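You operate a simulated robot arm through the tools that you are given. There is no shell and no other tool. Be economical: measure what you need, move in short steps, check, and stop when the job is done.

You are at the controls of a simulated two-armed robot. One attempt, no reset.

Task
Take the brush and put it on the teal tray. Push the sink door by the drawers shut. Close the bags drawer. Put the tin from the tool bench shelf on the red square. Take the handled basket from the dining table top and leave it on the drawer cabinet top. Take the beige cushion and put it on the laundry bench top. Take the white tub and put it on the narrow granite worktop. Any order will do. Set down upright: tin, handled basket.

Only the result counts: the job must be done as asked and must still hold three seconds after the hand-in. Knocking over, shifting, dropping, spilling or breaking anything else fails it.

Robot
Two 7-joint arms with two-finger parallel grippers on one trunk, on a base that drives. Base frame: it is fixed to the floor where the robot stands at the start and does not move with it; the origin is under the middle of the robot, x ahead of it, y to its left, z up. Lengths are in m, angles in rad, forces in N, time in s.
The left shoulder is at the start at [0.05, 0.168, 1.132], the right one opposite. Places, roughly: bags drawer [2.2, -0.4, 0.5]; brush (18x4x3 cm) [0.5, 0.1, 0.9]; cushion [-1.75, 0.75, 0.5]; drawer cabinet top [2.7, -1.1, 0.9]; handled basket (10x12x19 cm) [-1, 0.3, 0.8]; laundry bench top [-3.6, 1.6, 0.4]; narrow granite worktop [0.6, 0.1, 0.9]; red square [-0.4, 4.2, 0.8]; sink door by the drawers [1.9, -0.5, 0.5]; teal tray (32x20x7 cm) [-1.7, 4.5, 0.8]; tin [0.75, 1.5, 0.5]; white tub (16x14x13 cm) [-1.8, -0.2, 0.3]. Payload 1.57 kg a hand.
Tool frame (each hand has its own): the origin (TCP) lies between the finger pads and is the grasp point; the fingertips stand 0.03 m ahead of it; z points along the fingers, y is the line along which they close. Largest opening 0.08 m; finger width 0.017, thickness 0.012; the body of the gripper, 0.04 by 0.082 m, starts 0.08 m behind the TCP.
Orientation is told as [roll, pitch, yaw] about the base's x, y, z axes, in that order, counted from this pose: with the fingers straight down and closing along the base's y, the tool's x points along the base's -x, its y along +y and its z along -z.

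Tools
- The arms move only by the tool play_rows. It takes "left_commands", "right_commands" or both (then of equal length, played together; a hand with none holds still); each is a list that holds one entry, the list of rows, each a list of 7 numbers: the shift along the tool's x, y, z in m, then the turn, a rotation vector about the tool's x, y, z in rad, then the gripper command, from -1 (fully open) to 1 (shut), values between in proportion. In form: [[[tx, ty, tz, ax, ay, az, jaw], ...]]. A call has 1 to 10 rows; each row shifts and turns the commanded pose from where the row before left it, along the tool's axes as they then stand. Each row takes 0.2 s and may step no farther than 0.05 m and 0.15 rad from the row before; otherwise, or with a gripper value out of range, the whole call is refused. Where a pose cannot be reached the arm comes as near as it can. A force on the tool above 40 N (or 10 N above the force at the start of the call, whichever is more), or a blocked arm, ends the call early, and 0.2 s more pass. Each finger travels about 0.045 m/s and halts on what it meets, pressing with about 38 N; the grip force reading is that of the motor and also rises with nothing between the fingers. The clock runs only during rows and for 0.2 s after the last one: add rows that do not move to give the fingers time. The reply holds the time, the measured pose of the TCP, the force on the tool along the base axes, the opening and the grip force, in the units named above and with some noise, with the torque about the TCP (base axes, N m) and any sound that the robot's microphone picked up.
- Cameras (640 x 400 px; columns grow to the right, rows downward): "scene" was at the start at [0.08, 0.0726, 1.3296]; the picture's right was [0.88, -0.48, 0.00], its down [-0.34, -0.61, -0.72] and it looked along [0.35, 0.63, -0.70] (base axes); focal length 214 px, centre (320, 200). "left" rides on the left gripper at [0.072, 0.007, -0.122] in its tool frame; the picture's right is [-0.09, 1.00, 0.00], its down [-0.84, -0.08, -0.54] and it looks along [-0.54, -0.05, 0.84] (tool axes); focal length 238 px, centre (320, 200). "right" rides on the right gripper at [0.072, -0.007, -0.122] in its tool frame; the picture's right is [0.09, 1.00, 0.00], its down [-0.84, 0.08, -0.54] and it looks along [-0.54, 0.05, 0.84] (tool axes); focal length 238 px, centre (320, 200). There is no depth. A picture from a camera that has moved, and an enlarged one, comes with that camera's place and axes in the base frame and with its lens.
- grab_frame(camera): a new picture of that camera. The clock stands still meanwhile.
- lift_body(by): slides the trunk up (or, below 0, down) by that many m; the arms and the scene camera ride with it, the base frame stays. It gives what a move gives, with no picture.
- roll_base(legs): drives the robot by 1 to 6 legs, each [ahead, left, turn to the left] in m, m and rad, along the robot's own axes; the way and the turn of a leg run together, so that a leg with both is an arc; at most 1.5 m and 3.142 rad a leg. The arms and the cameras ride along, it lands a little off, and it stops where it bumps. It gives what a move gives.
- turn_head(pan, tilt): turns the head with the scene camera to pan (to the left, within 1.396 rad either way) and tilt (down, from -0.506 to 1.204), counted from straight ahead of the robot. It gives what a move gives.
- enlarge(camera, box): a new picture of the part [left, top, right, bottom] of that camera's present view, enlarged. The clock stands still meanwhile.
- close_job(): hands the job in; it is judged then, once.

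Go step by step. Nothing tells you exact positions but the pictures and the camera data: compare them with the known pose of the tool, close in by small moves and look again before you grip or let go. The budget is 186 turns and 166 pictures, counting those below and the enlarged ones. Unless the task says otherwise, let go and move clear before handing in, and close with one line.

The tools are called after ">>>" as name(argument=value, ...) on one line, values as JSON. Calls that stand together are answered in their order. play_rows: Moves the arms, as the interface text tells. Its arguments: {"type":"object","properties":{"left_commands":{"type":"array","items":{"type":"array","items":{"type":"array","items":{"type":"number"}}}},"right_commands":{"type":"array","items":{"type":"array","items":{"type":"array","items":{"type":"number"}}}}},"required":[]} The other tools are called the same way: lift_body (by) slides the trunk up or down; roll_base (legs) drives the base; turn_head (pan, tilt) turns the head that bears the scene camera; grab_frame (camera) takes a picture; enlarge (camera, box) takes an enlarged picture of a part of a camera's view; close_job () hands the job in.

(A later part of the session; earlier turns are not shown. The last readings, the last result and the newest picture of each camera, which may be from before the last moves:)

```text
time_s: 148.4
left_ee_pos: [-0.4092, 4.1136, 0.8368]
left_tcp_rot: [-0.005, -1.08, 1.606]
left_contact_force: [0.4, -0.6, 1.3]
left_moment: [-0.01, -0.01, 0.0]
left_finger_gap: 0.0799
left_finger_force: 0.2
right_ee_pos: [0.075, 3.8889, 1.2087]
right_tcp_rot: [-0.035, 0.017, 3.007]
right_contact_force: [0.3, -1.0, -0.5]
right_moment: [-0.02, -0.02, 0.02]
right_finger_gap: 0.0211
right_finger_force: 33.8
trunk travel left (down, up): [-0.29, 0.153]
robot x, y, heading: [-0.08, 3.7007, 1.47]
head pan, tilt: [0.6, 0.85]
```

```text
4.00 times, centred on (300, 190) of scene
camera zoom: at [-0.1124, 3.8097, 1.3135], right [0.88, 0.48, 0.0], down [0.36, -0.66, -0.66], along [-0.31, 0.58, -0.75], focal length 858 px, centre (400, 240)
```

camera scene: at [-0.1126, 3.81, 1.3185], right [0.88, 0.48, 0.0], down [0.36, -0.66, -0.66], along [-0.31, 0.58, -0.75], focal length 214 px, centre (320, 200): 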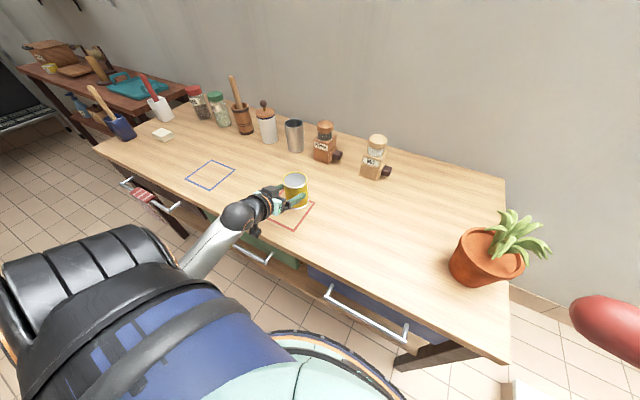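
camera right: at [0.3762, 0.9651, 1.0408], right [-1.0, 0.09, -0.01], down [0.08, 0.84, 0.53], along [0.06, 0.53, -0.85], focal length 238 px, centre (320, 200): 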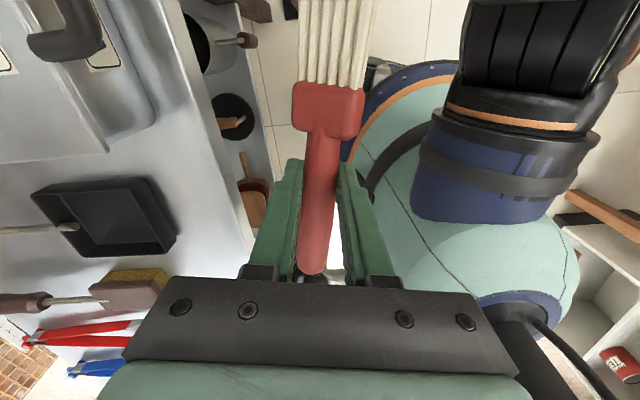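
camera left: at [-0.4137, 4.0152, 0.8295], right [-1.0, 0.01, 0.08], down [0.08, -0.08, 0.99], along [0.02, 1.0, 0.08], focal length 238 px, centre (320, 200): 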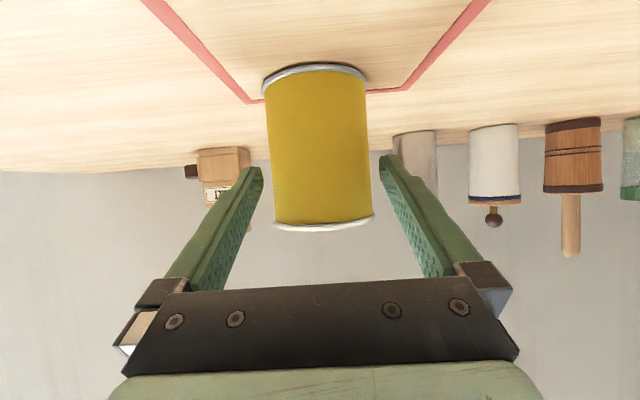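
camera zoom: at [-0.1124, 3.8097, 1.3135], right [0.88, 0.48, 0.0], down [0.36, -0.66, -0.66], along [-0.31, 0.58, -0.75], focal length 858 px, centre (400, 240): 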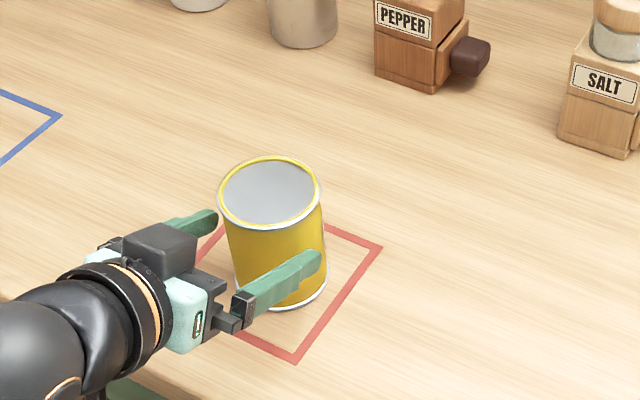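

Centred and upright. Withdrawing the hand straight back.

>>> play_rows(left_commands=[[[0.0141, 0, -0.0265, 0, 0, 0, -1], [0.0141, 0, -0.0265, 0, 0, 0, -1], [0.0141, 0, -0.0265, 0, 0, 0, -1], [0.0, 0, -0.03, 0, 0, 0, -1]]])

>>> roll_base(legs=[[-0.3, 0, 0]])

>>> turn_head(pan=0.8, tilt=0.5)

>>> grab_frame(camera="scene")

```text
time_s: 149.4
left_ee_pos: [-0.4145, 4.0019, 0.8366]
left_tcp_rot: [-0.004, -1.083, 1.604]
left_contact_force: [0.2, -0.5, -0.1]
left_moment: [0.03, 0.01, -0.01]
left_finger_gap: 0.08
left_finger_force: 0.0
left hand out of reach, approached as far as the arm can: row 4
right_ee_pos: [0.0745, 3.8874, 1.208]
right_tcp_rot: [-0.037, 0.017, 3.007]
right_contact_force: [0.4, 0.0, -0.2]
right_moment: [0.0, 0.03, 0.0]
right_finger_gap: 0.0213
right_finger_force: 34.5
trunk travel left (down, up): [-0.29, 0.153]
robot x, y, heading: [-0.0818, 3.7029, 1.468]
head pan, tilt: [0.6, 0.85]
```

```text
time_s: 151.5
left_ee_pos: [-0.4465, 3.699, 0.8363]
left_tcp_rot: [-0.005, -1.083, 1.615]
left_contact_force: [-0.3, -0.5, 0.1]
left_moment: [-0.01, 0.03, 0.01]
left_finger_gap: 0.0799
left_finger_force: 0.0
right_ee_pos: [0.0423, 3.5913, 1.207]
right_tcp_rot: [-0.036, 0.018, 3.017]
right_contact_force: [0.2, 0.2, -0.3]
right_moment: [0.02, 0.02, -0.02]
right_finger_gap: 0.0211
right_finger_force: 34.2
trunk travel left (down, up): [-0.29, 0.153]
robot x, y, heading: [-0.1125, 3.4042, 1.477]
head pan, tilt: [0.6, 0.85]
```

```text
time_s: 152.3
left_ee_pos: [-0.4464, 3.6997, 0.8353]
left_tcp_rot: [-0.006, -1.078, 1.614]
left_contact_force: [0.9, 0.3, 1.0]
left_moment: [-0.03, 0.02, -0.02]
left_finger_gap: 0.08
left_finger_force: 0.0
right_ee_pos: [0.0431, 3.5911, 1.2082]
right_tcp_rot: [-0.034, 0.017, 3.017]
right_contact_force: [0.4, -0.2, -1.3]
right_moment: [-0.01, 0.0, -0.01]
right_finger_gap: 0.0211
right_finger_force: 34.4
trunk travel left (down, up): [-0.29, 0.153]
robot x, y, heading: [-0.1131, 3.4043, 1.475]
head pan, tilt: [0.799, 0.499]
```

```text
92 pictures are left
camera scene: at [-0.1641, 3.5117, 1.3434], right [0.76, 0.65, 0.0], down [0.31, -0.37, -0.88], along [-0.57, 0.67, -0.48], focal length 214 px, centre (320, 200)
```

scene: 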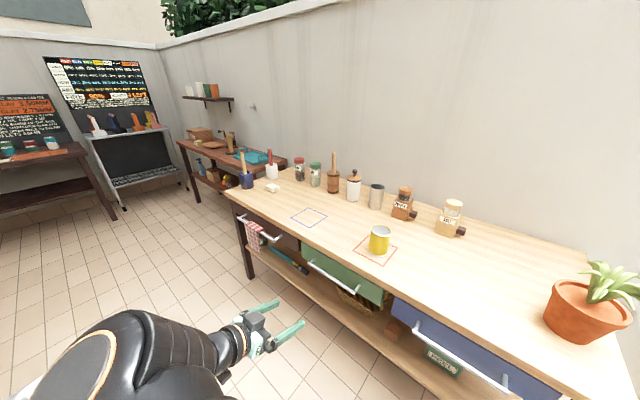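

Tin done. The teal tray is on the brown table near [-1.75, 4.5]. Strafing left to it.

>>> roll_base(legs=[[0, 0, 0.095], [0, 1.0, 0], [0, 0.72, 0]])

>>> turn_head(pan=0.0, tilt=0.5)

>>> grab_frame(camera="scene")

```text
time_s: 161.5
left_ee_pos: [-2.1826, 3.6815, 0.8359]
left_tcp_rot: [-0.005, -1.081, 1.701]
left_contact_force: [-0.4, -0.3, -0.3]
left_moment: [-0.02, -0.01, 0.03]
left_finger_gap: 0.0802
left_finger_force: 0.1
right_ee_pos: [-1.6859, 3.6151, 1.2087]
right_tcp_rot: [-0.032, 0.015, 3.103]
right_contact_force: [-0.2, -0.1, -0.4]
right_moment: [-0.04, 0.02, -0.04]
right_finger_gap: 0.0211
right_finger_force: 34.1
trunk travel left (down, up): [-0.29, 0.153]
robot x, y, heading: [-1.8221, 3.4151, 1.557]
head pan, tilt: [0.799, 0.499]
```

```text
time_s: 162.6
left_ee_pos: [-2.182, 3.6812, 0.8353]
left_tcp_rot: [-0.004, -1.081, 1.7]
left_contact_force: [0.1, 0.5, -0.6]
left_moment: [-0.03, 0.03, 0.0]
left_finger_gap: 0.0801
left_finger_force: 0.1
right_ee_pos: [-1.6834, 3.6167, 1.209]
right_tcp_rot: [-0.033, 0.011, 3.098]
right_contact_force: [-0.3, 0.2, -0.4]
right_moment: [0.02, 0.05, -0.05]
right_finger_gap: 0.0211
right_finger_force: 34.2
trunk travel left (down, up): [-0.29, 0.153]
robot x, y, heading: [-1.8224, 3.4134, 1.561]
head pan, tilt: [0.0, 0.499]
```

```text
91 pictures are left
camera scene: at [-1.8484, 3.5402, 1.3434], right [0.95, 0.31, 0.0], down [0.15, -0.46, -0.88], along [-0.27, 0.83, -0.48], focal length 214 px, centre (320, 200)
```

scene: 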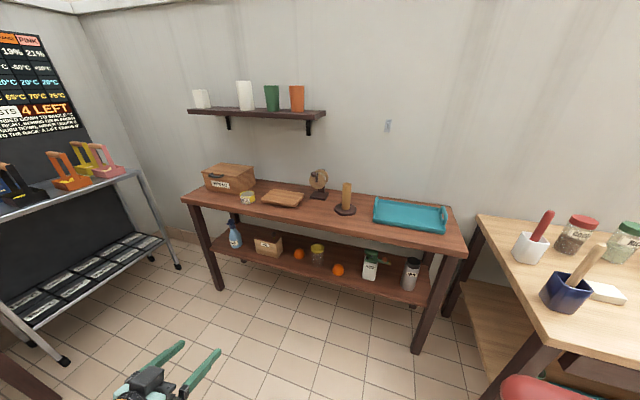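

Tray centre ≈[-1.71, 4.46, 0.8]. First I'll raise the trunk and return the left hand to a fingers-down pose to keep it clear.

>>> lift_body(by=0.14)

>>> play_rows(left_commands=[[[0, 0, 0, 0, 0.15, 0, -1], [0, 0, 0, 0, 0.15, 0, -1], [0, 0, 0, 0, 0.15, 0, -1], [0, 0, 0, 0, 0.15, 0, -1], [0, 0, 0, 0, 0.15, 0, -1], [0, 0, 0, 0, 0.15, 0, -1], [0, 0, 0, 0, 0.15, 0, -1], [0, 0, -0.05, 0, 0, 0, -1], [0, 0, -0.05, 0, 0, 0, -1]]])

>>> roll_base(legs=[[0.5, 0.0, 0]])

>>> play_rows(right_commands=[[[0, -0.04, 0, 0, 0, 0, 1], [0, -0.04, 0, 0, 0, 0, 1], [0, -0.04, 0, 0, 0, 0, 1], [0, -0.04, 0.02, 0, 0, 0, 1], [0, -0.03, 0.03, 0, 0, 0, 1], [0, -0.0, 0.04, 0, 0, 0, 1], [0, 0, 0.04, 0, 0, 0, 1]]])

>>> grab_frame(camera="right")

```text
time_s: 164.3
left_ee_pos: [-2.1827, 3.6801, 0.9756]
left_tcp_rot: [-0.005, -1.082, 1.703]
left_contact_force: [0.3, 0.2, 0.0]
left_moment: [0.02, 0.01, -0.02]
left_finger_gap: 0.0802
left_finger_force: 0.0
right_ee_pos: [-1.684, 3.616, 1.3488]
right_tcp_rot: [-0.034, 0.01, 3.097]
right_contact_force: [0.0, 0.2, -0.8]
right_moment: [0.04, 0.01, 0.03]
right_finger_gap: 0.021
right_finger_force: 34.6
trunk travel left (down, up): [-0.43, 0.013]
robot x, y, heading: [-1.8201, 3.4101, 1.56]
head pan, tilt: [0.0, 0.499]
```

```text
time_s: 166.3
left_ee_pos: [-2.1966, 3.6834, 1.0547]
left_tcp_rot: [-0.002, -0.031, 1.696]
left_contact_force: [0.6, -0.4, 0.2]
left_moment: [0.01, 0.0, 0.0]
left_finger_gap: 0.08
left_finger_force: 0.1
left hand out of reach, approached as far as the arm can: row 1, 2
right_ee_pos: [-1.6833, 3.6164, 1.3489]
right_tcp_rot: [-0.033, 0.01, 3.096]
right_contact_force: [-0.4, -0.4, 0.1]
right_moment: [-0.03, 0.02, 0.0]
right_finger_gap: 0.0212
right_finger_force: 34.5
trunk travel left (down, up): [-0.43, 0.013]
robot x, y, heading: [-1.8179, 3.4152, 1.562]
head pan, tilt: [0.0, 0.499]
```

```text
time_s: 169.2
left_ee_pos: [-2.1827, 4.1856, 1.054]
left_tcp_rot: [-0.001, -0.03, 1.679]
left_contact_force: [0.0, -0.7, 0.0]
left_moment: [-0.01, -0.02, -0.02]
left_finger_gap: 0.0802
left_finger_force: 0.0
right_ee_pos: [-1.6717, 4.1081, 1.3493]
right_tcp_rot: [-0.033, 0.008, 3.079]
right_contact_force: [0.3, 0.2, -0.4]
right_moment: [0.02, 0.03, -0.03]
right_finger_gap: 0.0211
right_finger_force: 34.8
trunk travel left (down, up): [-0.43, 0.013]
robot x, y, heading: [-1.8158, 3.9071, 1.544]
head pan, tilt: [0.0, 0.499]
```

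```text
time_s: 170.8
left_ee_pos: [-2.182, 4.1851, 1.0537]
left_tcp_rot: [-0.002, -0.03, 1.678]
left_contact_force: [0.6, 0.0, 0.1]
left_moment: [-0.01, 0.01, -0.03]
left_finger_gap: 0.0802
left_finger_force: 0.1
right_ee_pos: [-1.6564, 4.3034, 1.2238]
right_tcp_rot: [-0.033, 0.007, 3.077]
right_contact_force: [0.3, -0.8, -0.8]
right_moment: [0.02, 0.03, 0.02]
right_finger_gap: 0.021
right_finger_force: 34.0
trunk travel left (down, up): [-0.43, 0.013]
robot x, y, heading: [-1.8125, 3.909, 1.544]
head pan, tilt: [0.0, 0.499]
```

```text
90 pictures are left
camera right: at [-1.5859, 4.2997, 1.3465], right [0.03, -1.0, -0.03], down [-0.85, -0.04, 0.53], along [-0.53, 0.01, -0.85], focal length 238 px, centre (320, 200)
```

right: 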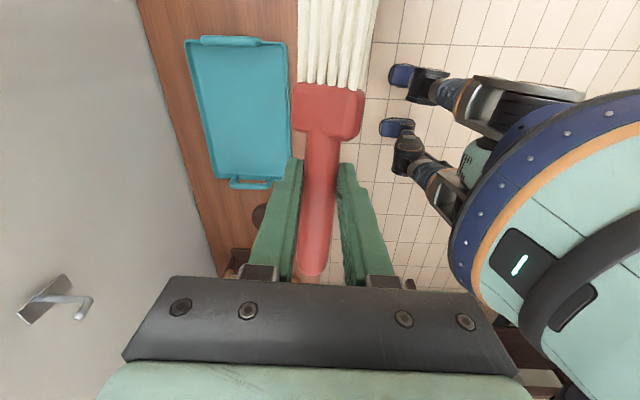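

Tray centre ≈[-1.70, 4.49]. Moving over it and lowering part way.

>>> roll_base(legs=[[0.12, 0.0, 0]])

>>> play_rows(right_commands=[[[-0.02, -0.03, 0.03, 0, 0, 0, 1], [-0.02, -0.035, 0.02, 0, 0, 0, 1], [0, 0, 0.05, 0, 0, 0, 1], [0, 0, 0.05, 0, 0, 0, 1], [0, 0, 0.05, 0, 0, 0, 1], [0, 0, 0.0, 0, 0, 0, 1]]])

>>> grab_frame(camera="right")

```text
time_s: 172.1
left_ee_pos: [-2.1805, 4.3067, 1.0532]
left_tcp_rot: [-0.004, -0.029, 1.68]
left_contact_force: [-0.2, -0.2, 0.3]
left_moment: [0.01, -0.02, 0.03]
left_finger_gap: 0.0798
left_finger_force: 0.1
right_ee_pos: [-1.6537, 4.4235, 1.2234]
right_tcp_rot: [-0.033, 0.011, 3.079]
right_contact_force: [0.4, 0.3, -0.7]
right_moment: [-0.05, -0.01, 0.01]
right_finger_gap: 0.0212
right_finger_force: 34.2
trunk travel left (down, up): [-0.43, 0.013]
robot x, y, heading: [-1.8085, 4.0249, 1.54]
head pan, tilt: [0.0, 0.499]
```

```text
time_s: 173.4
left_ee_pos: [-2.1805, 4.307, 1.0544]
left_tcp_rot: [-0.004, -0.032, 1.68]
left_contact_force: [-0.3, -0.3, 0.1]
left_moment: [-0.02, 0.04, 0.01]
left_finger_gap: 0.0801
left_finger_force: 0.1
right_ee_pos: [-1.6861, 4.5, 1.0242]
right_tcp_rot: [-0.031, 0.009, 3.079]
right_contact_force: [-0.3, -0.2, -0.9]
right_moment: [-0.01, -0.01, 0.01]
right_finger_gap: 0.0211
right_finger_force: 34.3
trunk travel left (down, up): [-0.43, 0.013]
robot x, y, heading: [-1.8131, 4.0304, 1.548]
head pan, tilt: [0.0, 0.499]
```

```text
89 pictures are left
camera right: at [-1.6151, 4.4958, 1.1474], right [0.03, -1.0, -0.03], down [-0.85, -0.04, 0.53], along [-0.53, 0.01, -0.85], focal length 238 px, centre (320, 200)
```

right: 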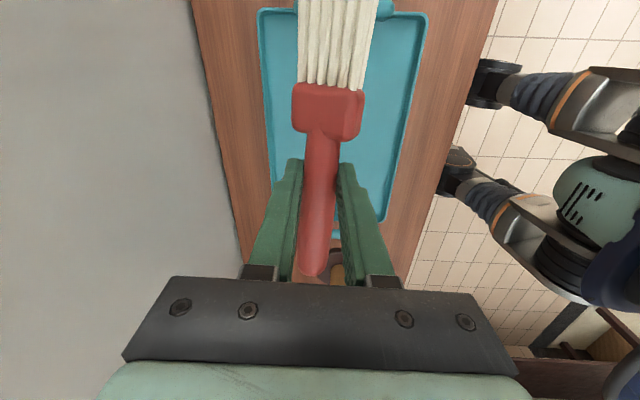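

>>> play_rows(right_commands=[[[-0.04, 0.025, 0.03, 0, 0, 0, 1], [0, 0, 0.04, 0, 0, 0, 1], [0, 0, 0.04, 0, 0, 0, 1], [0, 0, 0.03, 0, 0, 0, 1], [0, 0, 0.0, 0, 0, 0, 1]]])

>>> grab_frame(camera="right")

```text
refused: row 1 steps farther than a row can; nothing moved
```

```text
88 pictures are left
camera right: at [-1.6151, 4.4958, 1.1474], right [0.03, -1.0, -0.03], down [-0.85, -0.04, 0.53], along [-0.53, 0.01, -0.85], focal length 238 px, centre (320, 200)
```

right: 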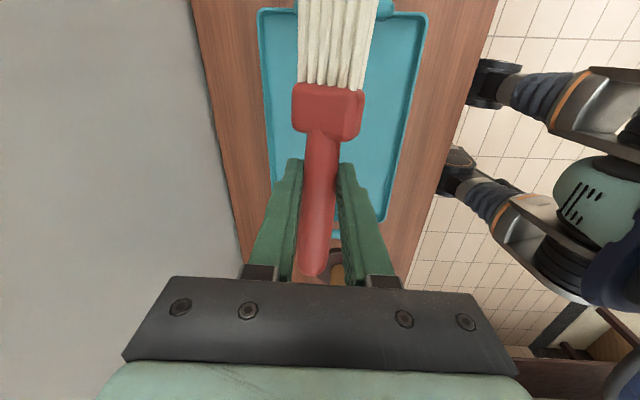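

One row was too long; splitting it.

>>> play_rows(right_commands=[[[-0.04, 0.025, 0, 0, 0, 0, 1], [0, 0, 0.04, 0, 0, 0, 1], [0, 0, 0.04, 0, 0, 0, 1], [0, 0, 0.04, 0, 0, 0, 1], [0, 0, 0.02, 0, 0, 0, 1], [0, 0, 0.0, 0, 0, 0, 1]]])

>>> grab_frame(camera="right")

```text
time_s: 174.8
left_ee_pos: [-2.1802, 4.3068, 1.0543]
left_tcp_rot: [-0.001, -0.033, 1.679]
left_contact_force: [0.0, -0.4, -0.5]
left_moment: [-0.03, 0.02, 0.0]
left_finger_gap: 0.0799
left_finger_force: 0.1
right_ee_pos: [-1.7273, 4.4798, 0.8844]
right_tcp_rot: [-0.033, 0.006, 3.079]
right_contact_force: [0.4, 0.0, -0.7]
right_moment: [0.01, 0.0, 0.01]
right_finger_gap: 0.021
right_finger_force: 34.0
trunk travel left (down, up): [-0.43, 0.013]
robot x, y, heading: [-1.8094, 4.0295, 1.541]
head pan, tilt: [0.0, 0.499]
```

```text
87 pictures are left
camera right: at [-1.6566, 4.4767, 1.0074], right [0.03, -1.0, -0.03], down [-0.85, -0.04, 0.53], along [-0.53, 0.01, -0.85], focal length 238 px, centre (320, 200)
```

right: 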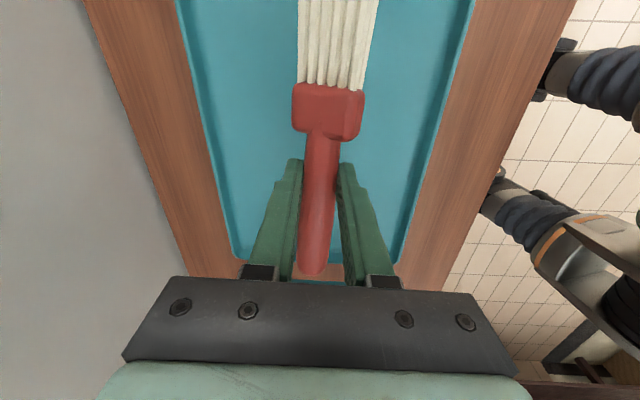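

>>> play_rows(right_commands=[[[0.015, 0, 0.015, 0, 0, 0, 1], [0, 0, 0.015, 0, 0, 0, 1], [0, 0, 0.012, 0, 0, 0, 1], [0, 0, 0.008, 0, 0, 0, 1], [0, 0, 0.008, 0, 0, 0, 1], [0, 0, 0.0, 0, 0, 0, 1]]])

>>> grab_frame(camera="right")

```text
time_s: 176.2
left_ee_pos: [-2.1806, 4.307, 1.0543]
left_tcp_rot: [-0.001, -0.031, 1.678]
left_contact_force: [0.0, 0.1, -0.3]
left_moment: [0.0, 0.04, 0.05]
left_finger_gap: 0.08
left_finger_force: 0.0
right_ee_pos: [-1.7126, 4.4791, 0.8271]
right_tcp_rot: [-0.033, 0.009, 3.078]
right_contact_force: [0.7, -0.1, -0.4]
right_moment: [0.02, 0.0, 0.03]
right_finger_gap: 0.021
right_finger_force: 34.0
trunk travel left (down, up): [-0.43, 0.013]
robot x, y, heading: [-1.8065, 4.0286, 1.545]
head pan, tilt: [0.0, 0.499]
```

```text
86 pictures are left
camera right: at [-1.641, 4.4766, 0.9499], right [0.03, -1.0, -0.03], down [-0.85, -0.04, 0.53], along [-0.53, 0.01, -0.85], focal length 238 px, centre (320, 200)
```

right: 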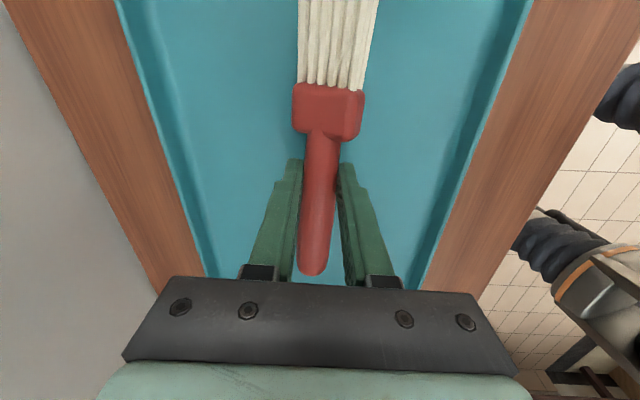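

>>> play_rows(right_commands=[[[0, 0, 0.008, 0, 0, 0, 1], [0, 0, 0.006, 0, 0, 0, 1], [0, 0, 0.006, 0, 0, 0, 1], [0, 0, 0.006, 0, 0, 0, 1], [0, 0, 0.006, 0, 0, 0, 1], [0, 0, 0.006, 0, 0, 0, 1], [0, 0, 0.0, 0, 0, 0, 1]]])

```text
time_s: 177.0
left_ee_pos: [-2.1811, 4.3057, 1.0548]
left_tcp_rot: [-0.003, -0.032, 1.677]
left_contact_force: [-0.5, -0.3, 0.5]
left_moment: [0.02, 0.02, 0.0]
left_finger_gap: 0.08
left_finger_force: 0.1
right_ee_pos: [-1.7126, 4.4808, 0.8167]
right_tcp_rot: [-0.036, 0.007, 3.078]
right_contact_force: [2.3, -6.8, 17.8]
right_moment: [-0.15, -0.45, -0.02]
right_finger_gap: 0.0212
right_finger_force: 34.7
trunk travel left (down, up): [-0.43, 0.013]
robot x, y, heading: [-1.8116, 4.0251, 1.544]
head pan, tilt: [0.0, 0.499]
stopped in row 3 (right hand): the force on the tool passed its limit (the readings are from after the stop); the commanded pose is now the measured one
```

Contact with the tray floor. Raising 2 mm, releasing, and moving up.

>>> play_rows(right_commands=[[[0, 0, -0.002, 0, 0, 0, 1], [0, 0, 0, 0, 0, 0, 0.3], [0, 0, 0, 0, 0, 0, 0.1], [0, 0, 0, 0, 0, 0, 0.0], [0, 0, -0.03, 0, 0, 0, 0.0], [0, 0, -0.05, 0, 0, 0, 0.0], [0, 0, -0.05, 0, 0, 0, -0.4], [0, 0, -0.05, 0, 0, 0, -1]]])

>>> grab_frame(camera="right")

```text
time_s: 178.8
left_ee_pos: [-2.1801, 4.3058, 1.0538]
left_tcp_rot: [-0.004, -0.033, 1.677]
left_contact_force: [-0.6, -0.2, -0.1]
left_moment: [-0.01, 0.0, 0.01]
left_finger_gap: 0.0801
left_finger_force: 0.1
right_ee_pos: [-1.7129, 4.4757, 0.9979]
right_tcp_rot: [-0.034, 0.007, 3.08]
right_contact_force: [-0.5, -0.2, 1.4]
right_moment: [0.02, 0.0, 0.0]
right_finger_gap: 0.08
right_finger_force: 0.1
trunk travel left (down, up): [-0.43, 0.013]
robot x, y, heading: [-1.8095, 4.0279, 1.541]
head pan, tilt: [0.0, 0.499]
```

```text
85 pictures are left
camera right: at [-1.6421, 4.4731, 1.1186], right [0.03, -1.0, -0.03], down [-0.84, -0.04, 0.53], along [-0.53, 0.01, -0.85], focal length 238 px, centre (320, 200)
```

right: 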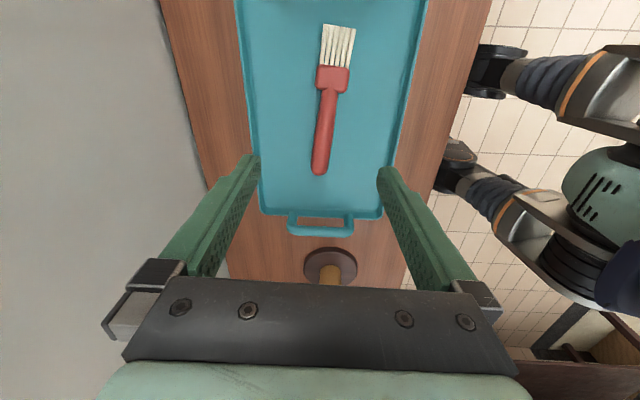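

Brush lies in the tray. Retracting the right hand, backing off and turning around to look at the room.

>>> play_rows(right_commands=[[[0, 0, -0.05, 0, 0, 0, -1], [0.03, 0.03, -0.02, 0, 0, 0, -1], [0.03, 0.04, 0, 0, 0, 0, -1], [0.03, 0.04, 0, 0, 0, 0, -1], [0.02, 0.04, 0, 0, 0, 0, -1], [0, 0.03, 0, 0, 0, 0, -1]]])

>>> roll_base(legs=[[-0.9, 0, 0], [0, 0, -1.57], [0, 0, -1.57]])

>>> turn_head(pan=0.0, tilt=0.3)

>>> grab_frame(camera="scene")

```text
time_s: 180.2
left_ee_pos: [-2.1796, 4.3059, 1.0542]
left_tcp_rot: [-0.004, -0.03, 1.679]
left_contact_force: [-0.2, 0.4, 0.1]
left_moment: [0.0, 0.01, 0.01]
left_finger_gap: 0.0802
left_finger_force: 0.2
right_ee_pos: [-1.6182, 4.2922, 1.0608]
right_tcp_rot: [-0.034, 0.007, 3.08]
right_contact_force: [0.1, 0.2, 0.1]
right_moment: [0.0, 0.04, 0.01]
right_finger_gap: 0.08
right_finger_force: 0.1
right hand out of reach, approached as far as the arm can: row 6
trunk travel left (down, up): [-0.43, 0.013]
robot x, y, heading: [-1.8068, 4.0287, 1.543]
head pan, tilt: [0.0, 0.499]
```

```text
time_s: 190.1
left_ee_pos: [-1.4333, 3.4044, 1.0471]
left_tcp_rot: [-0.007, -0.013, -0.191]
left_contact_force: [0.1, 0.0, 0.3]
left_moment: [-0.03, -0.02, 0.01]
left_finger_gap: 0.0799
left_finger_force: 0.1
right_ee_pos: [-1.6048, 2.8853, 1.0658]
right_tcp_rot: [-0.044, -0.007, 1.268]
right_contact_force: [0.3, -0.2, 0.2]
right_moment: [0.03, 0.05, 0.01]
right_finger_gap: 0.0802
right_finger_force: 0.0
trunk travel left (down, up): [-0.43, 0.013]
robot x, y, heading: [-1.8244, 3.1319, -0.327]
head pan, tilt: [0.0, 0.499]
stopped in leg 3: the robot was blocked; the commanded pose is now the measured one
```

```text
time_s: 190.9
left_ee_pos: [-1.4328, 3.4031, 1.0444]
left_tcp_rot: [-0.009, -0.011, -0.195]
left_contact_force: [-0.8, -1.1, -0.1]
left_moment: [-0.01, 0.02, -0.01]
left_finger_gap: 0.0802
left_finger_force: 0.0
right_ee_pos: [-1.604, 2.8865, 1.0644]
right_tcp_rot: [-0.044, -0.008, 1.263]
right_contact_force: [0.5, 0.3, -0.7]
right_moment: [0.01, 0.02, -0.01]
right_finger_gap: 0.0803
right_finger_force: 0.1
trunk travel left (down, up): [-0.43, 0.013]
robot x, y, heading: [-1.8259, 3.129, -0.329]
head pan, tilt: [0.0, 0.3]
```

```text
84 pictures are left
camera scene: at [-1.6715, 3.0904, 1.499], right [-0.32, -0.95, 0.01], down [-0.3, 0.09, -0.95], along [0.9, -0.31, -0.32], focal length 214 px, centre (320, 200)
```

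scene: 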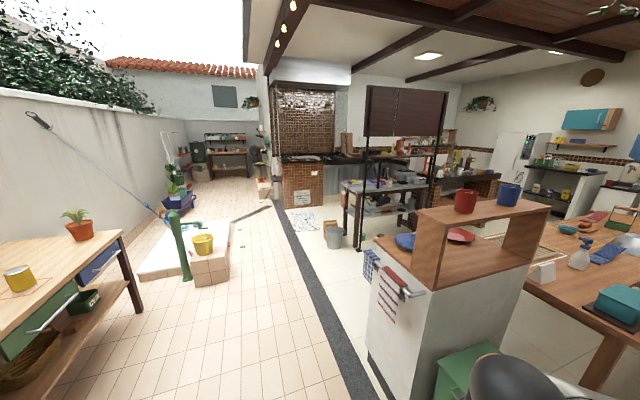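

Blocked while turning. Looking right to see what it is.

>>> turn_head(pan=-1.35, tilt=0.4)

>>> grab_frame(camera="scene")

```text
time_s: 192.4
left_ee_pos: [-1.4317, 3.403, 1.0452]
left_tcp_rot: [-0.01, -0.011, -0.193]
left_contact_force: [0.1, 0.4, 0.4]
left_moment: [0.03, 0.01, 0.0]
left_finger_gap: 0.0801
left_finger_force: 0.0
right_ee_pos: [-1.6045, 2.8862, 1.0646]
right_tcp_rot: [-0.042, -0.009, 1.265]
right_contact_force: [0.3, -0.1, -0.1]
right_moment: [0.02, 0.03, 0.03]
right_finger_gap: 0.08
right_finger_force: 0.1
trunk travel left (down, up): [-0.43, 0.013]
robot x, y, heading: [-1.8254, 3.1307, -0.331]
head pan, tilt: [-1.349, 0.4]
```

```text
83 pictures are left
camera scene: at [-1.7702, 3.0285, 1.492], right [-0.99, 0.11, 0.02], down [0.02, 0.39, -0.92], along [-0.11, -0.92, -0.39], focal length 214 px, centre (320, 200)
```

scene: 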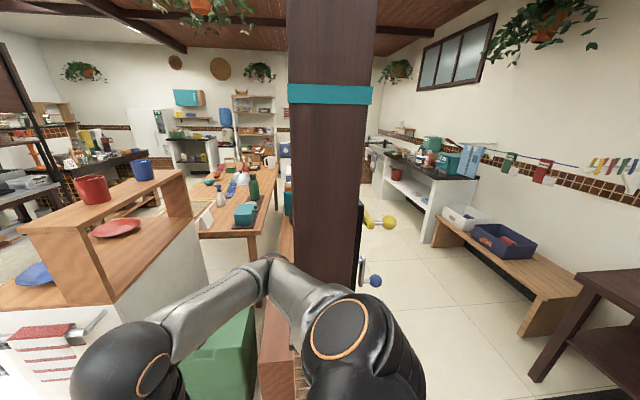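

My right elbow is against the pillar at about [-1.9, 2.55]. I'll turn back, move further left past it, then face the laundry area.

>>> roll_base(legs=[[0, 0, 0.33], [-0.85, 0.05, 0], [0, 0, -1.57], [0.6, 0, 0]])

>>> turn_head(pan=0.3, tilt=0.45)

>>> grab_frame(camera="scene")

```text
time_s: 204.7
left_ee_pos: [-2.2969, 2.3255, 1.0543]
left_tcp_rot: [-0.003, -0.032, -1.447]
left_contact_force: [-1.4, -1.1, 0.2]
left_moment: [0.02, -0.01, 0.01]
left_finger_gap: 0.0798
left_finger_force: 0.0
right_ee_pos: [-2.847, 2.3285, 1.0654]
right_tcp_rot: [-0.054, -0.013, 0.0]
right_contact_force: [-0.7, -0.5, -0.2]
right_moment: [0.03, 0.03, -0.03]
right_finger_gap: 0.0798
right_finger_force: 0.1
trunk travel left (down, up): [-0.43, 0.013]
robot x, y, heading: [-2.6708, 2.5987, -1.58]
head pan, tilt: [-1.349, 0.4]
```

```text
time_s: 206.3
left_ee_pos: [-2.2973, 2.3256, 1.0541]
left_tcp_rot: [-0.005, -0.033, -1.446]
left_contact_force: [0.0, 0.3, -0.1]
left_moment: [0.01, -0.01, 0.04]
left_finger_gap: 0.0799
left_finger_force: 0.0
right_ee_pos: [-2.8466, 2.3284, 1.0673]
right_tcp_rot: [-0.054, -0.012, 0.001]
right_contact_force: [0.5, -0.2, 0.1]
right_moment: [0.0, 0.03, -0.01]
right_finger_gap: 0.08
right_finger_force: 0.1
trunk travel left (down, up): [-0.43, 0.013]
robot x, y, heading: [-2.6707, 2.596, -1.582]
head pan, tilt: [0.3, 0.45]
```

```text
82 pictures are left
camera scene: at [-2.6463, 2.471, 1.488], right [-0.96, -0.28, 0.0], down [-0.12, 0.42, -0.9], along [0.26, -0.86, -0.44], focal length 214 px, centre (320, 200)
```

scene: 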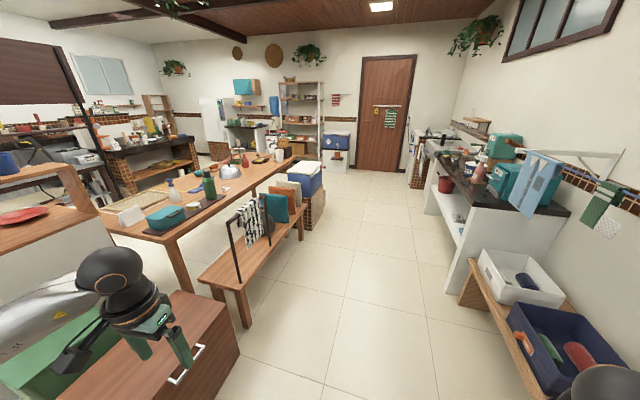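

>>> enlarge(camera="scene", box=[180, 120, 360, 232])

```text
3.56 times, centred on (270, 176) of scene
camera zoom: at [-2.6463, 2.471, 1.488], right [-0.96, -0.28, 0.0], down [-0.12, 0.42, -0.9], along [0.26, -0.86, -0.44], focal length 763 px, centre (498, 285)
```

zoom: 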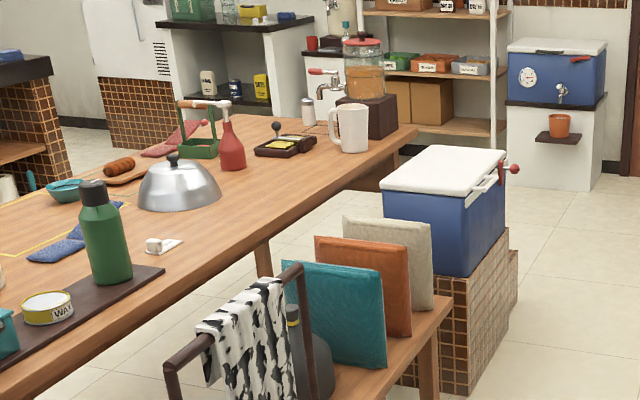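

Beige cushion is the farthest of three standing on the low bench. Driving down the aisle and turning to face it.

>>> roll_base(legs=[[1.2, 0, 0], [0.6, 0, 0], [0, 0, 1.57]])

>>> turn_head(pan=0.0, tilt=0.6)

>>> grab_frame(camera="scene")

```text
time_s: 219.3
left_ee_pos: [-2.4031, 1.1734, 1.0542]
left_tcp_rot: [-0.002, -0.033, 0.142]
left_contact_force: [1.0, 0.2, 0.0]
left_moment: [-0.03, 0.01, -0.01]
left_finger_gap: 0.0798
left_finger_force: 0.0
right_ee_pos: [-2.3969, 0.6272, 1.0669]
right_tcp_rot: [-0.057, -0.013, 1.591]
right_contact_force: [0.0, 0.9, 0.2]
right_moment: [0.0, 0.02, -0.01]
right_finger_gap: 0.0799
right_finger_force: 0.1
trunk travel left (down, up): [-0.43, 0.013]
robot x, y, heading: [-2.6698, 0.7944, 0.009]
head pan, tilt: [0.3, 0.45]
```

```text
time_s: 220.1
left_ee_pos: [-2.4027, 1.1746, 1.0554]
left_tcp_rot: [-0.004, -0.032, 0.143]
left_contact_force: [0.5, 0.2, -1.0]
left_moment: [-0.01, 0.05, 0.0]
left_finger_gap: 0.0801
left_finger_force: 0.1
right_ee_pos: [-2.3956, 0.6265, 1.0669]
right_tcp_rot: [-0.054, -0.012, 1.59]
right_contact_force: [-0.5, 0.2, 0.6]
right_moment: [-0.01, 0.05, 0.01]
right_finger_gap: 0.08
right_finger_force: 0.0
trunk travel left (down, up): [-0.43, 0.013]
robot x, y, heading: [-2.6666, 0.7932, -0.0]
head pan, tilt: [0.0, 0.6]
```

```text
80 pictures are left
camera scene: at [-2.5399, 0.7965, 1.4744], right [0.01, -1.0, 0.0], down [-0.56, -0.01, -0.83], along [0.83, 0.01, -0.56], focal length 214 px, centre (320, 200)
```

scene: 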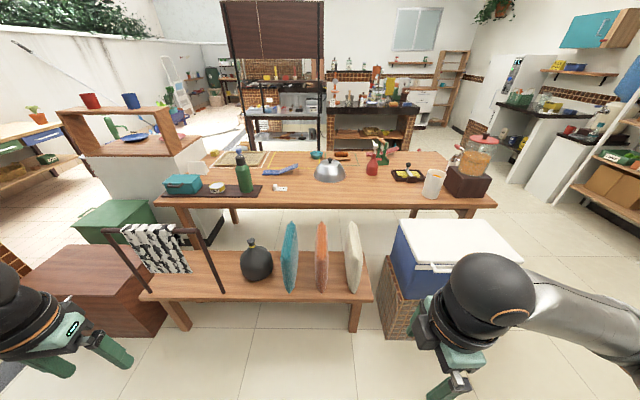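

>>> enlarge(camera="scene", box=[250, 200, 410, 300])

```text
4.00 times, centred on (330, 250) of scene
camera zoom: at [-2.5399, 0.7965, 1.4744], right [0.01, -1.0, 0.0], down [-0.56, -0.01, -0.83], along [0.83, 0.01, -0.56], focal length 858 px, centre (280, 0)
```

zoom: 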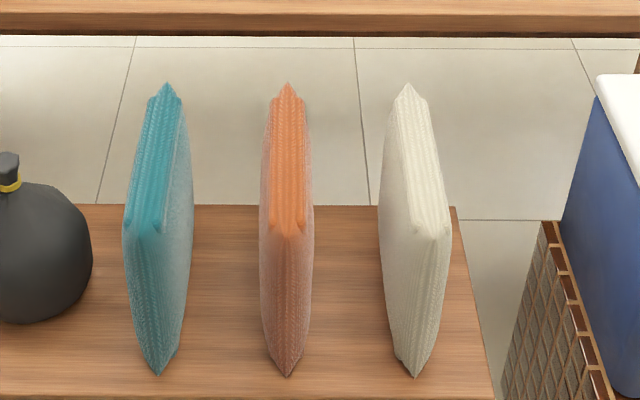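

The beige cushion stands at about x −1.89…−1.64, y≈0.635, z 0.45–0.73 with clear gaps. I'll use the left hand from above, fingers closing along y.

>>> roll_base(legs=[[0, -0.36, 0], [0.4, 0, 0]])

>>> play_rows(left_commands=[[[0, 0, 0, 0, 0.03, 0.14, -1], [-0.04, -0.03, 0, 0, 0, 0, -1], [-0.04, -0.03, 0, 0, 0, 0, -1], [-0.04, -0.03, 0, 0, 0, 0, -1], [-0.03, -0.03, 0, 0, 0, 0, -1], [0, 0, 0, 0, 0, 0, -1]]])

>>> grab_frame(camera="left")

```text
time_s: 224.5
left_ee_pos: [-2.0068, 0.8139, 1.0534]
left_tcp_rot: [-0.005, -0.032, 0.149]
left_contact_force: [-0.1, -0.8, 0.6]
left_moment: [0.01, 0.03, 0.01]
left_finger_gap: 0.0797
left_finger_force: 0.1
right_ee_pos: [-1.9953, 0.266, 1.0673]
right_tcp_rot: [-0.054, -0.014, 1.598]
right_contact_force: [0.4, -0.1, -0.5]
right_moment: [0.01, 0.01, 0.0]
right_finger_gap: 0.08
right_finger_force: 0.0
trunk travel left (down, up): [-0.43, 0.013]
robot x, y, heading: [-2.2652, 0.432, 0.014]
head pan, tilt: [0.0, 0.6]
```

```text
time_s: 225.9
left_ee_pos: [-1.8558, 0.6943, 1.052]
left_tcp_rot: [-0.002, -0.002, 0.01]
left_contact_force: [-0.1, 0.2, 0.0]
left_moment: [0.0, 0.01, -0.02]
left_finger_gap: 0.0801
left_finger_force: 0.2
right_ee_pos: [-1.9967, 0.2664, 1.0662]
right_tcp_rot: [-0.055, -0.013, 1.598]
right_contact_force: [0.4, -0.2, -0.2]
right_moment: [-0.05, 0.01, 0.0]
right_finger_gap: 0.08
right_finger_force: 0.1
trunk travel left (down, up): [-0.43, 0.013]
robot x, y, heading: [-2.2705, 0.4321, 0.017]
head pan, tilt: [0.0, 0.6]
```

```text
78 pictures are left
camera left: at [-1.9284, 0.7015, 1.1746], right [0.08, 1.0, 0.0], down [0.84, -0.07, 0.54], along [0.54, -0.05, -0.84], focal length 238 px, centre (320, 200)
```

left: 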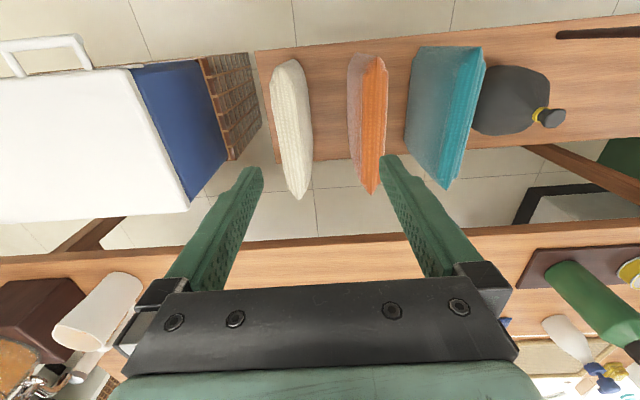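

>>> play_rows(left_commands=[[[-0.035, -0.029, 0, 0, 0, 0, -1], [-0.035, -0.029, 0, 0, 0, 0.02, -1], [0, 0, 0.05, 0, 0, 0, -1], [0, 0, 0.05, 0, 0, 0, -1], [0, 0, 0.05, 0, 0, 0, -1], [0, 0, 0.05, 0, 0, 0, -1], [0, 0, 0, 0, 0, 0, -1]]])

>>> grab_frame(camera="left")

```text
time_s: 227.5
left_ee_pos: [-1.8452, 0.6942, 0.9244]
left_tcp_rot: [-0.001, -0.003, -0.011]
left_contact_force: [0.0, 0.6, 0.9]
left_moment: [-0.02, 0.0, 0.04]
left_finger_gap: 0.0802
left_finger_force: 0.1
left hand out of reach, approached as far as the arm can: row 3, 4, 5, 6
right_ee_pos: [-1.9947, 0.2665, 1.0681]
right_tcp_rot: [-0.053, -0.013, 1.598]
right_contact_force: [1.1, 0.5, -0.7]
right_moment: [0.01, -0.01, 0.0]
right_finger_gap: 0.0799
right_finger_force: 0.0
trunk travel left (down, up): [-0.43, 0.013]
robot x, y, heading: [-2.2667, 0.4323, 0.016]
head pan, tilt: [0.0, 0.6]
```

```text
77 pictures are left
camera left: at [-1.9182, 0.7012, 1.045], right [0.1, 0.99, 0.0], down [0.83, -0.09, 0.54], along [0.54, -0.06, -0.84], focal length 238 px, centre (320, 200)
```

left: 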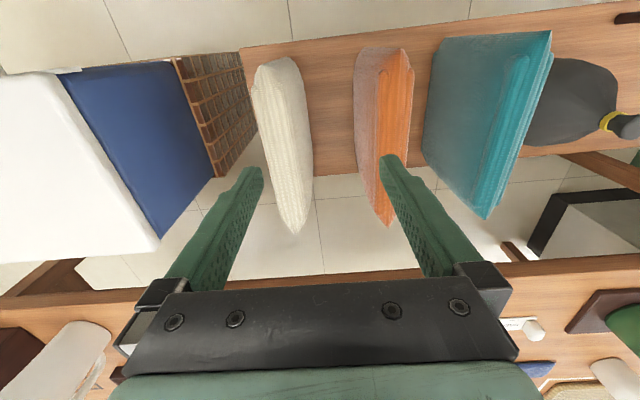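

>>> lift_body(by=-0.09)

>>> play_rows(left_commands=[[[-0.03, -0.029, 0, 0, 0, 0, -1], [-0.03, -0.029, 0, 0, 0, 0, -1], [0, 0, 0, 0, 0, 0, -1]]])

>>> grab_frame(camera="left")

```text
time_s: 228.8
left_ee_pos: [-1.8447, 0.6927, 0.8327]
left_tcp_rot: [-0.003, -0.004, -0.011]
left_contact_force: [-0.2, -0.3, -1.1]
left_moment: [-0.01, 0.01, 0.01]
left_finger_gap: 0.0799
left_finger_force: 0.0
right_ee_pos: [-1.9957, 0.2665, 0.9769]
right_tcp_rot: [-0.057, -0.013, 1.597]
right_contact_force: [-0.1, 0.3, 0.6]
right_moment: [-0.01, -0.05, 0.07]
right_finger_gap: 0.0801
right_finger_force: 0.1
trunk travel left (down, up): [-0.34, 0.103]
robot x, y, heading: [-2.2679, 0.435, 0.011]
head pan, tilt: [0.0, 0.6]
```

```text
time_s: 229.6
left_ee_pos: [-1.8207, 0.666, 0.873]
left_tcp_rot: [-0.004, -0.005, -0.011]
left_contact_force: [-0.1, -0.1, 0.5]
left_moment: [0.01, 0.0, -0.02]
left_finger_gap: 0.0799
left_finger_force: 0.1
left hand out of reach, approached as far as the arm can: row 1, 2
right_ee_pos: [-1.9964, 0.2663, 0.9768]
right_tcp_rot: [-0.054, -0.013, 1.597]
right_contact_force: [0.0, 0.2, 0.0]
right_moment: [0.05, 0.01, 0.03]
right_finger_gap: 0.0801
right_finger_force: 0.1
trunk travel left (down, up): [-0.34, 0.103]
robot x, y, heading: [-2.2704, 0.4314, 0.013]
head pan, tilt: [0.0, 0.6]
```

```text
76 pictures are left
camera left: at [-1.8936, 0.6737, 0.9942], right [0.1, 0.99, 0.0], down [0.83, -0.08, 0.55], along [0.54, -0.06, -0.84], focal length 238 px, centre (320, 200)
```

left: 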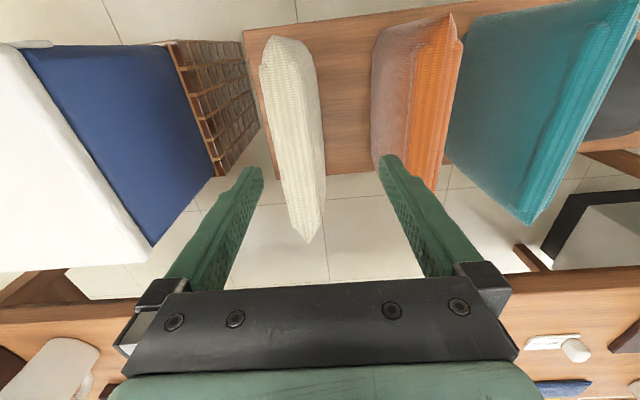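

>>> roll_base(legs=[[0.045, -0.03, 0]])

>>> lift_body(by=-0.07)

>>> grab_frame(camera="left")

```text
time_s: 230.5
left_ee_pos: [-1.7763, 0.6384, 0.8723]
left_tcp_rot: [-0.003, -0.004, -0.01]
left_contact_force: [-0.4, -0.3, -0.3]
left_moment: [-0.05, -0.01, -0.06]
left_finger_gap: 0.08
left_finger_force: 0.1
right_ee_pos: [-1.9502, 0.2372, 0.9768]
right_tcp_rot: [-0.055, -0.012, 1.598]
right_contact_force: [0.8, -0.4, 0.1]
right_moment: [0.06, 0.03, 0.02]
right_finger_gap: 0.0801
right_finger_force: 0.1
trunk travel left (down, up): [-0.34, 0.103]
robot x, y, heading: [-2.2256, 0.4046, 0.009]
head pan, tilt: [0.0, 0.6]
```

```text
time_s: 231.6
left_ee_pos: [-1.7764, 0.6372, 0.802]
left_tcp_rot: [-0.003, -0.006, -0.01]
left_contact_force: [0.8, 0.9, 0.3]
left_moment: [0.01, -0.02, 0.0]
left_finger_gap: 0.0801
left_finger_force: 0.1
right_ee_pos: [-1.9514, 0.2371, 0.9064]
right_tcp_rot: [-0.057, -0.012, 1.597]
right_contact_force: [-0.9, -0.1, 1.0]
right_moment: [0.0, 0.0, -0.01]
right_finger_gap: 0.08
right_finger_force: 0.0
trunk travel left (down, up): [-0.27, 0.173]
robot x, y, heading: [-2.2241, 0.4038, 0.016]
head pan, tilt: [0.0, 0.6]
```

```text
75 pictures are left
camera left: at [-1.8491, 0.645, 0.9241], right [0.1, 0.99, 0.0], down [0.83, -0.08, 0.55], along [0.54, -0.06, -0.84], focal length 238 px, centre (320, 200)
```

left: 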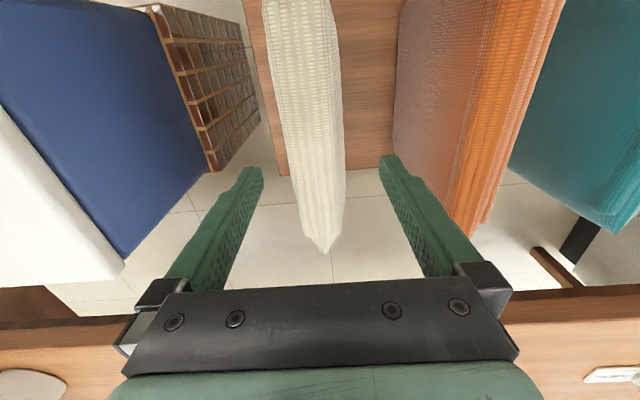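

Well aligned. The right hand hovers over the cooler, so I'll raise it before lowering the trunk.

>>> play_rows(right_commands=[[[0, 0, -0.04, 0, 0, 0, -1], [0, 0.0, -0.05, 0, 0, 0, -1], [0, 0, -0.05, 0, 0, 0, -1], [0, 0, -0.04, 0, 0, 0, -1]]])

>>> lift_body(by=-0.1)

>>> grab_frame(camera="left")

```text
time_s: 232.6
left_ee_pos: [-1.7751, 0.6379, 0.8026]
left_tcp_rot: [-0.003, -0.006, -0.01]
left_contact_force: [-0.2, -0.3, 0.2]
left_moment: [0.02, 0.0, 0.03]
left_finger_gap: 0.0801
left_finger_force: 0.0
right_ee_pos: [-1.9611, 0.234, 1.0855]
right_tcp_rot: [-0.055, -0.013, 1.597]
right_contact_force: [0.1, -0.3, 0.4]
right_moment: [-0.01, 0.01, 0.03]
right_finger_gap: 0.08
right_finger_force: 0.1
trunk travel left (down, up): [-0.27, 0.173]
robot x, y, heading: [-2.224, 0.4022, 0.011]
head pan, tilt: [0.0, 0.6]
```

```text
time_s: 233.9
left_ee_pos: [-1.7755, 0.6366, 0.7032]
left_tcp_rot: [-0.004, -0.003, -0.01]
left_contact_force: [-0.6, -0.4, -0.7]
left_moment: [0.03, 0.0, 0.01]
left_finger_gap: 0.0798
left_finger_force: 0.1
right_ee_pos: [-1.9607, 0.2329, 0.9847]
right_tcp_rot: [-0.055, -0.013, 1.599]
right_contact_force: [0.2, 0.0, 0.3]
right_moment: [-0.01, 0.05, 0.05]
right_finger_gap: 0.08
right_finger_force: 0.1
trunk travel left (down, up): [-0.17, 0.273]
robot x, y, heading: [-2.2253, 0.4002, 0.016]
head pan, tilt: [0.0, 0.6]
```

```text
74 pictures are left
camera left: at [-1.8491, 0.6451, 0.824], right [0.1, 0.99, 0.0], down [0.83, -0.08, 0.55], along [0.54, -0.06, -0.84], focal length 238 px, centre (320, 200)
```

left: 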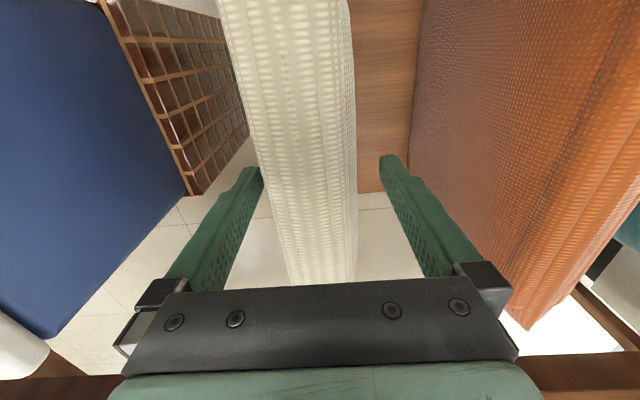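

>>> lift_body(by=-0.02)

>>> play_rows(left_commands=[[[0, -0.004, 0, 0, 0, 0, 0], [0, 0, 0, 0, 0, 0, 1], [0, 0, 0, 0, 0, 0, 1], [0, 0, 0, 0, 0, 0, 1], [0, 0, 0, 0, 0, 0, 1], [0, 0, 0, 0, 0, 0, 1]]])

>>> lift_body(by=0.1)

>>> grab_frame(camera="left")

```text
time_s: 234.6
left_ee_pos: [-1.7752, 0.6387, 0.684]
left_tcp_rot: [-0.002, -0.005, -0.011]
left_contact_force: [0.2, 0.0, 0.1]
left_moment: [0.02, -0.01, 0.0]
left_finger_gap: 0.0799
left_finger_force: 0.1
right_ee_pos: [-1.9601, 0.2331, 0.9658]
right_tcp_rot: [-0.059, -0.012, 1.596]
right_contact_force: [0.1, -0.5, 0.0]
right_moment: [0.01, 0.02, 0.0]
right_finger_gap: 0.0802
right_finger_force: 0.1
trunk travel left (down, up): [-0.15, 0.293]
robot x, y, heading: [-2.2261, 0.4003, 0.015]
head pan, tilt: [0.0, 0.6]
```

```text
time_s: 236.0
left_ee_pos: [-1.7772, 0.6339, 0.6829]
left_tcp_rot: [-0.005, -0.006, -0.011]
left_contact_force: [0.4, -1.1, 0.1]
left_moment: [0.0, 0.03, 0.0]
left_finger_gap: 0.0694
left_finger_force: 38.1
right_ee_pos: [-1.9602, 0.2331, 0.9649]
right_tcp_rot: [-0.054, -0.013, 1.599]
right_contact_force: [0.1, -0.1, 0.6]
right_moment: [0.01, -0.02, 0.02]
right_finger_gap: 0.0802
right_finger_force: 0.0
trunk travel left (down, up): [-0.15, 0.293]
robot x, y, heading: [-2.2239, 0.4063, 0.014]
head pan, tilt: [0.0, 0.6]
```

```text
time_s: 237.3
left_ee_pos: [-1.7769, 0.6347, 0.7841]
left_tcp_rot: [-0.006, -0.005, -0.011]
left_contact_force: [0.7, -0.1, -1.9]
left_moment: [0.01, -0.01, -0.02]
left_finger_gap: 0.0695
left_finger_force: 37.7
right_ee_pos: [-1.9603, 0.2342, 1.0647]
right_tcp_rot: [-0.053, -0.012, 1.596]
right_contact_force: [0.7, 0.4, 0.4]
right_moment: [0.0, -0.02, 0.02]
right_finger_gap: 0.0803
right_finger_force: 0.0
trunk travel left (down, up): [-0.25, 0.193]
robot x, y, heading: [-2.2251, 0.4027, 0.016]
head pan, tilt: [0.0, 0.6]
```

```text
73 pictures are left
camera left: at [-1.8504, 0.6422, 0.9044], right [0.1, 0.99, 0.0], down [0.83, -0.08, 0.55], along [0.54, -0.06, -0.84], focal length 238 px, centre (320, 200)
```

left: 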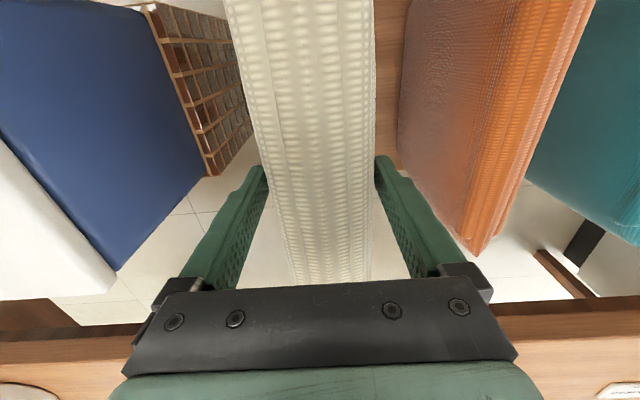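

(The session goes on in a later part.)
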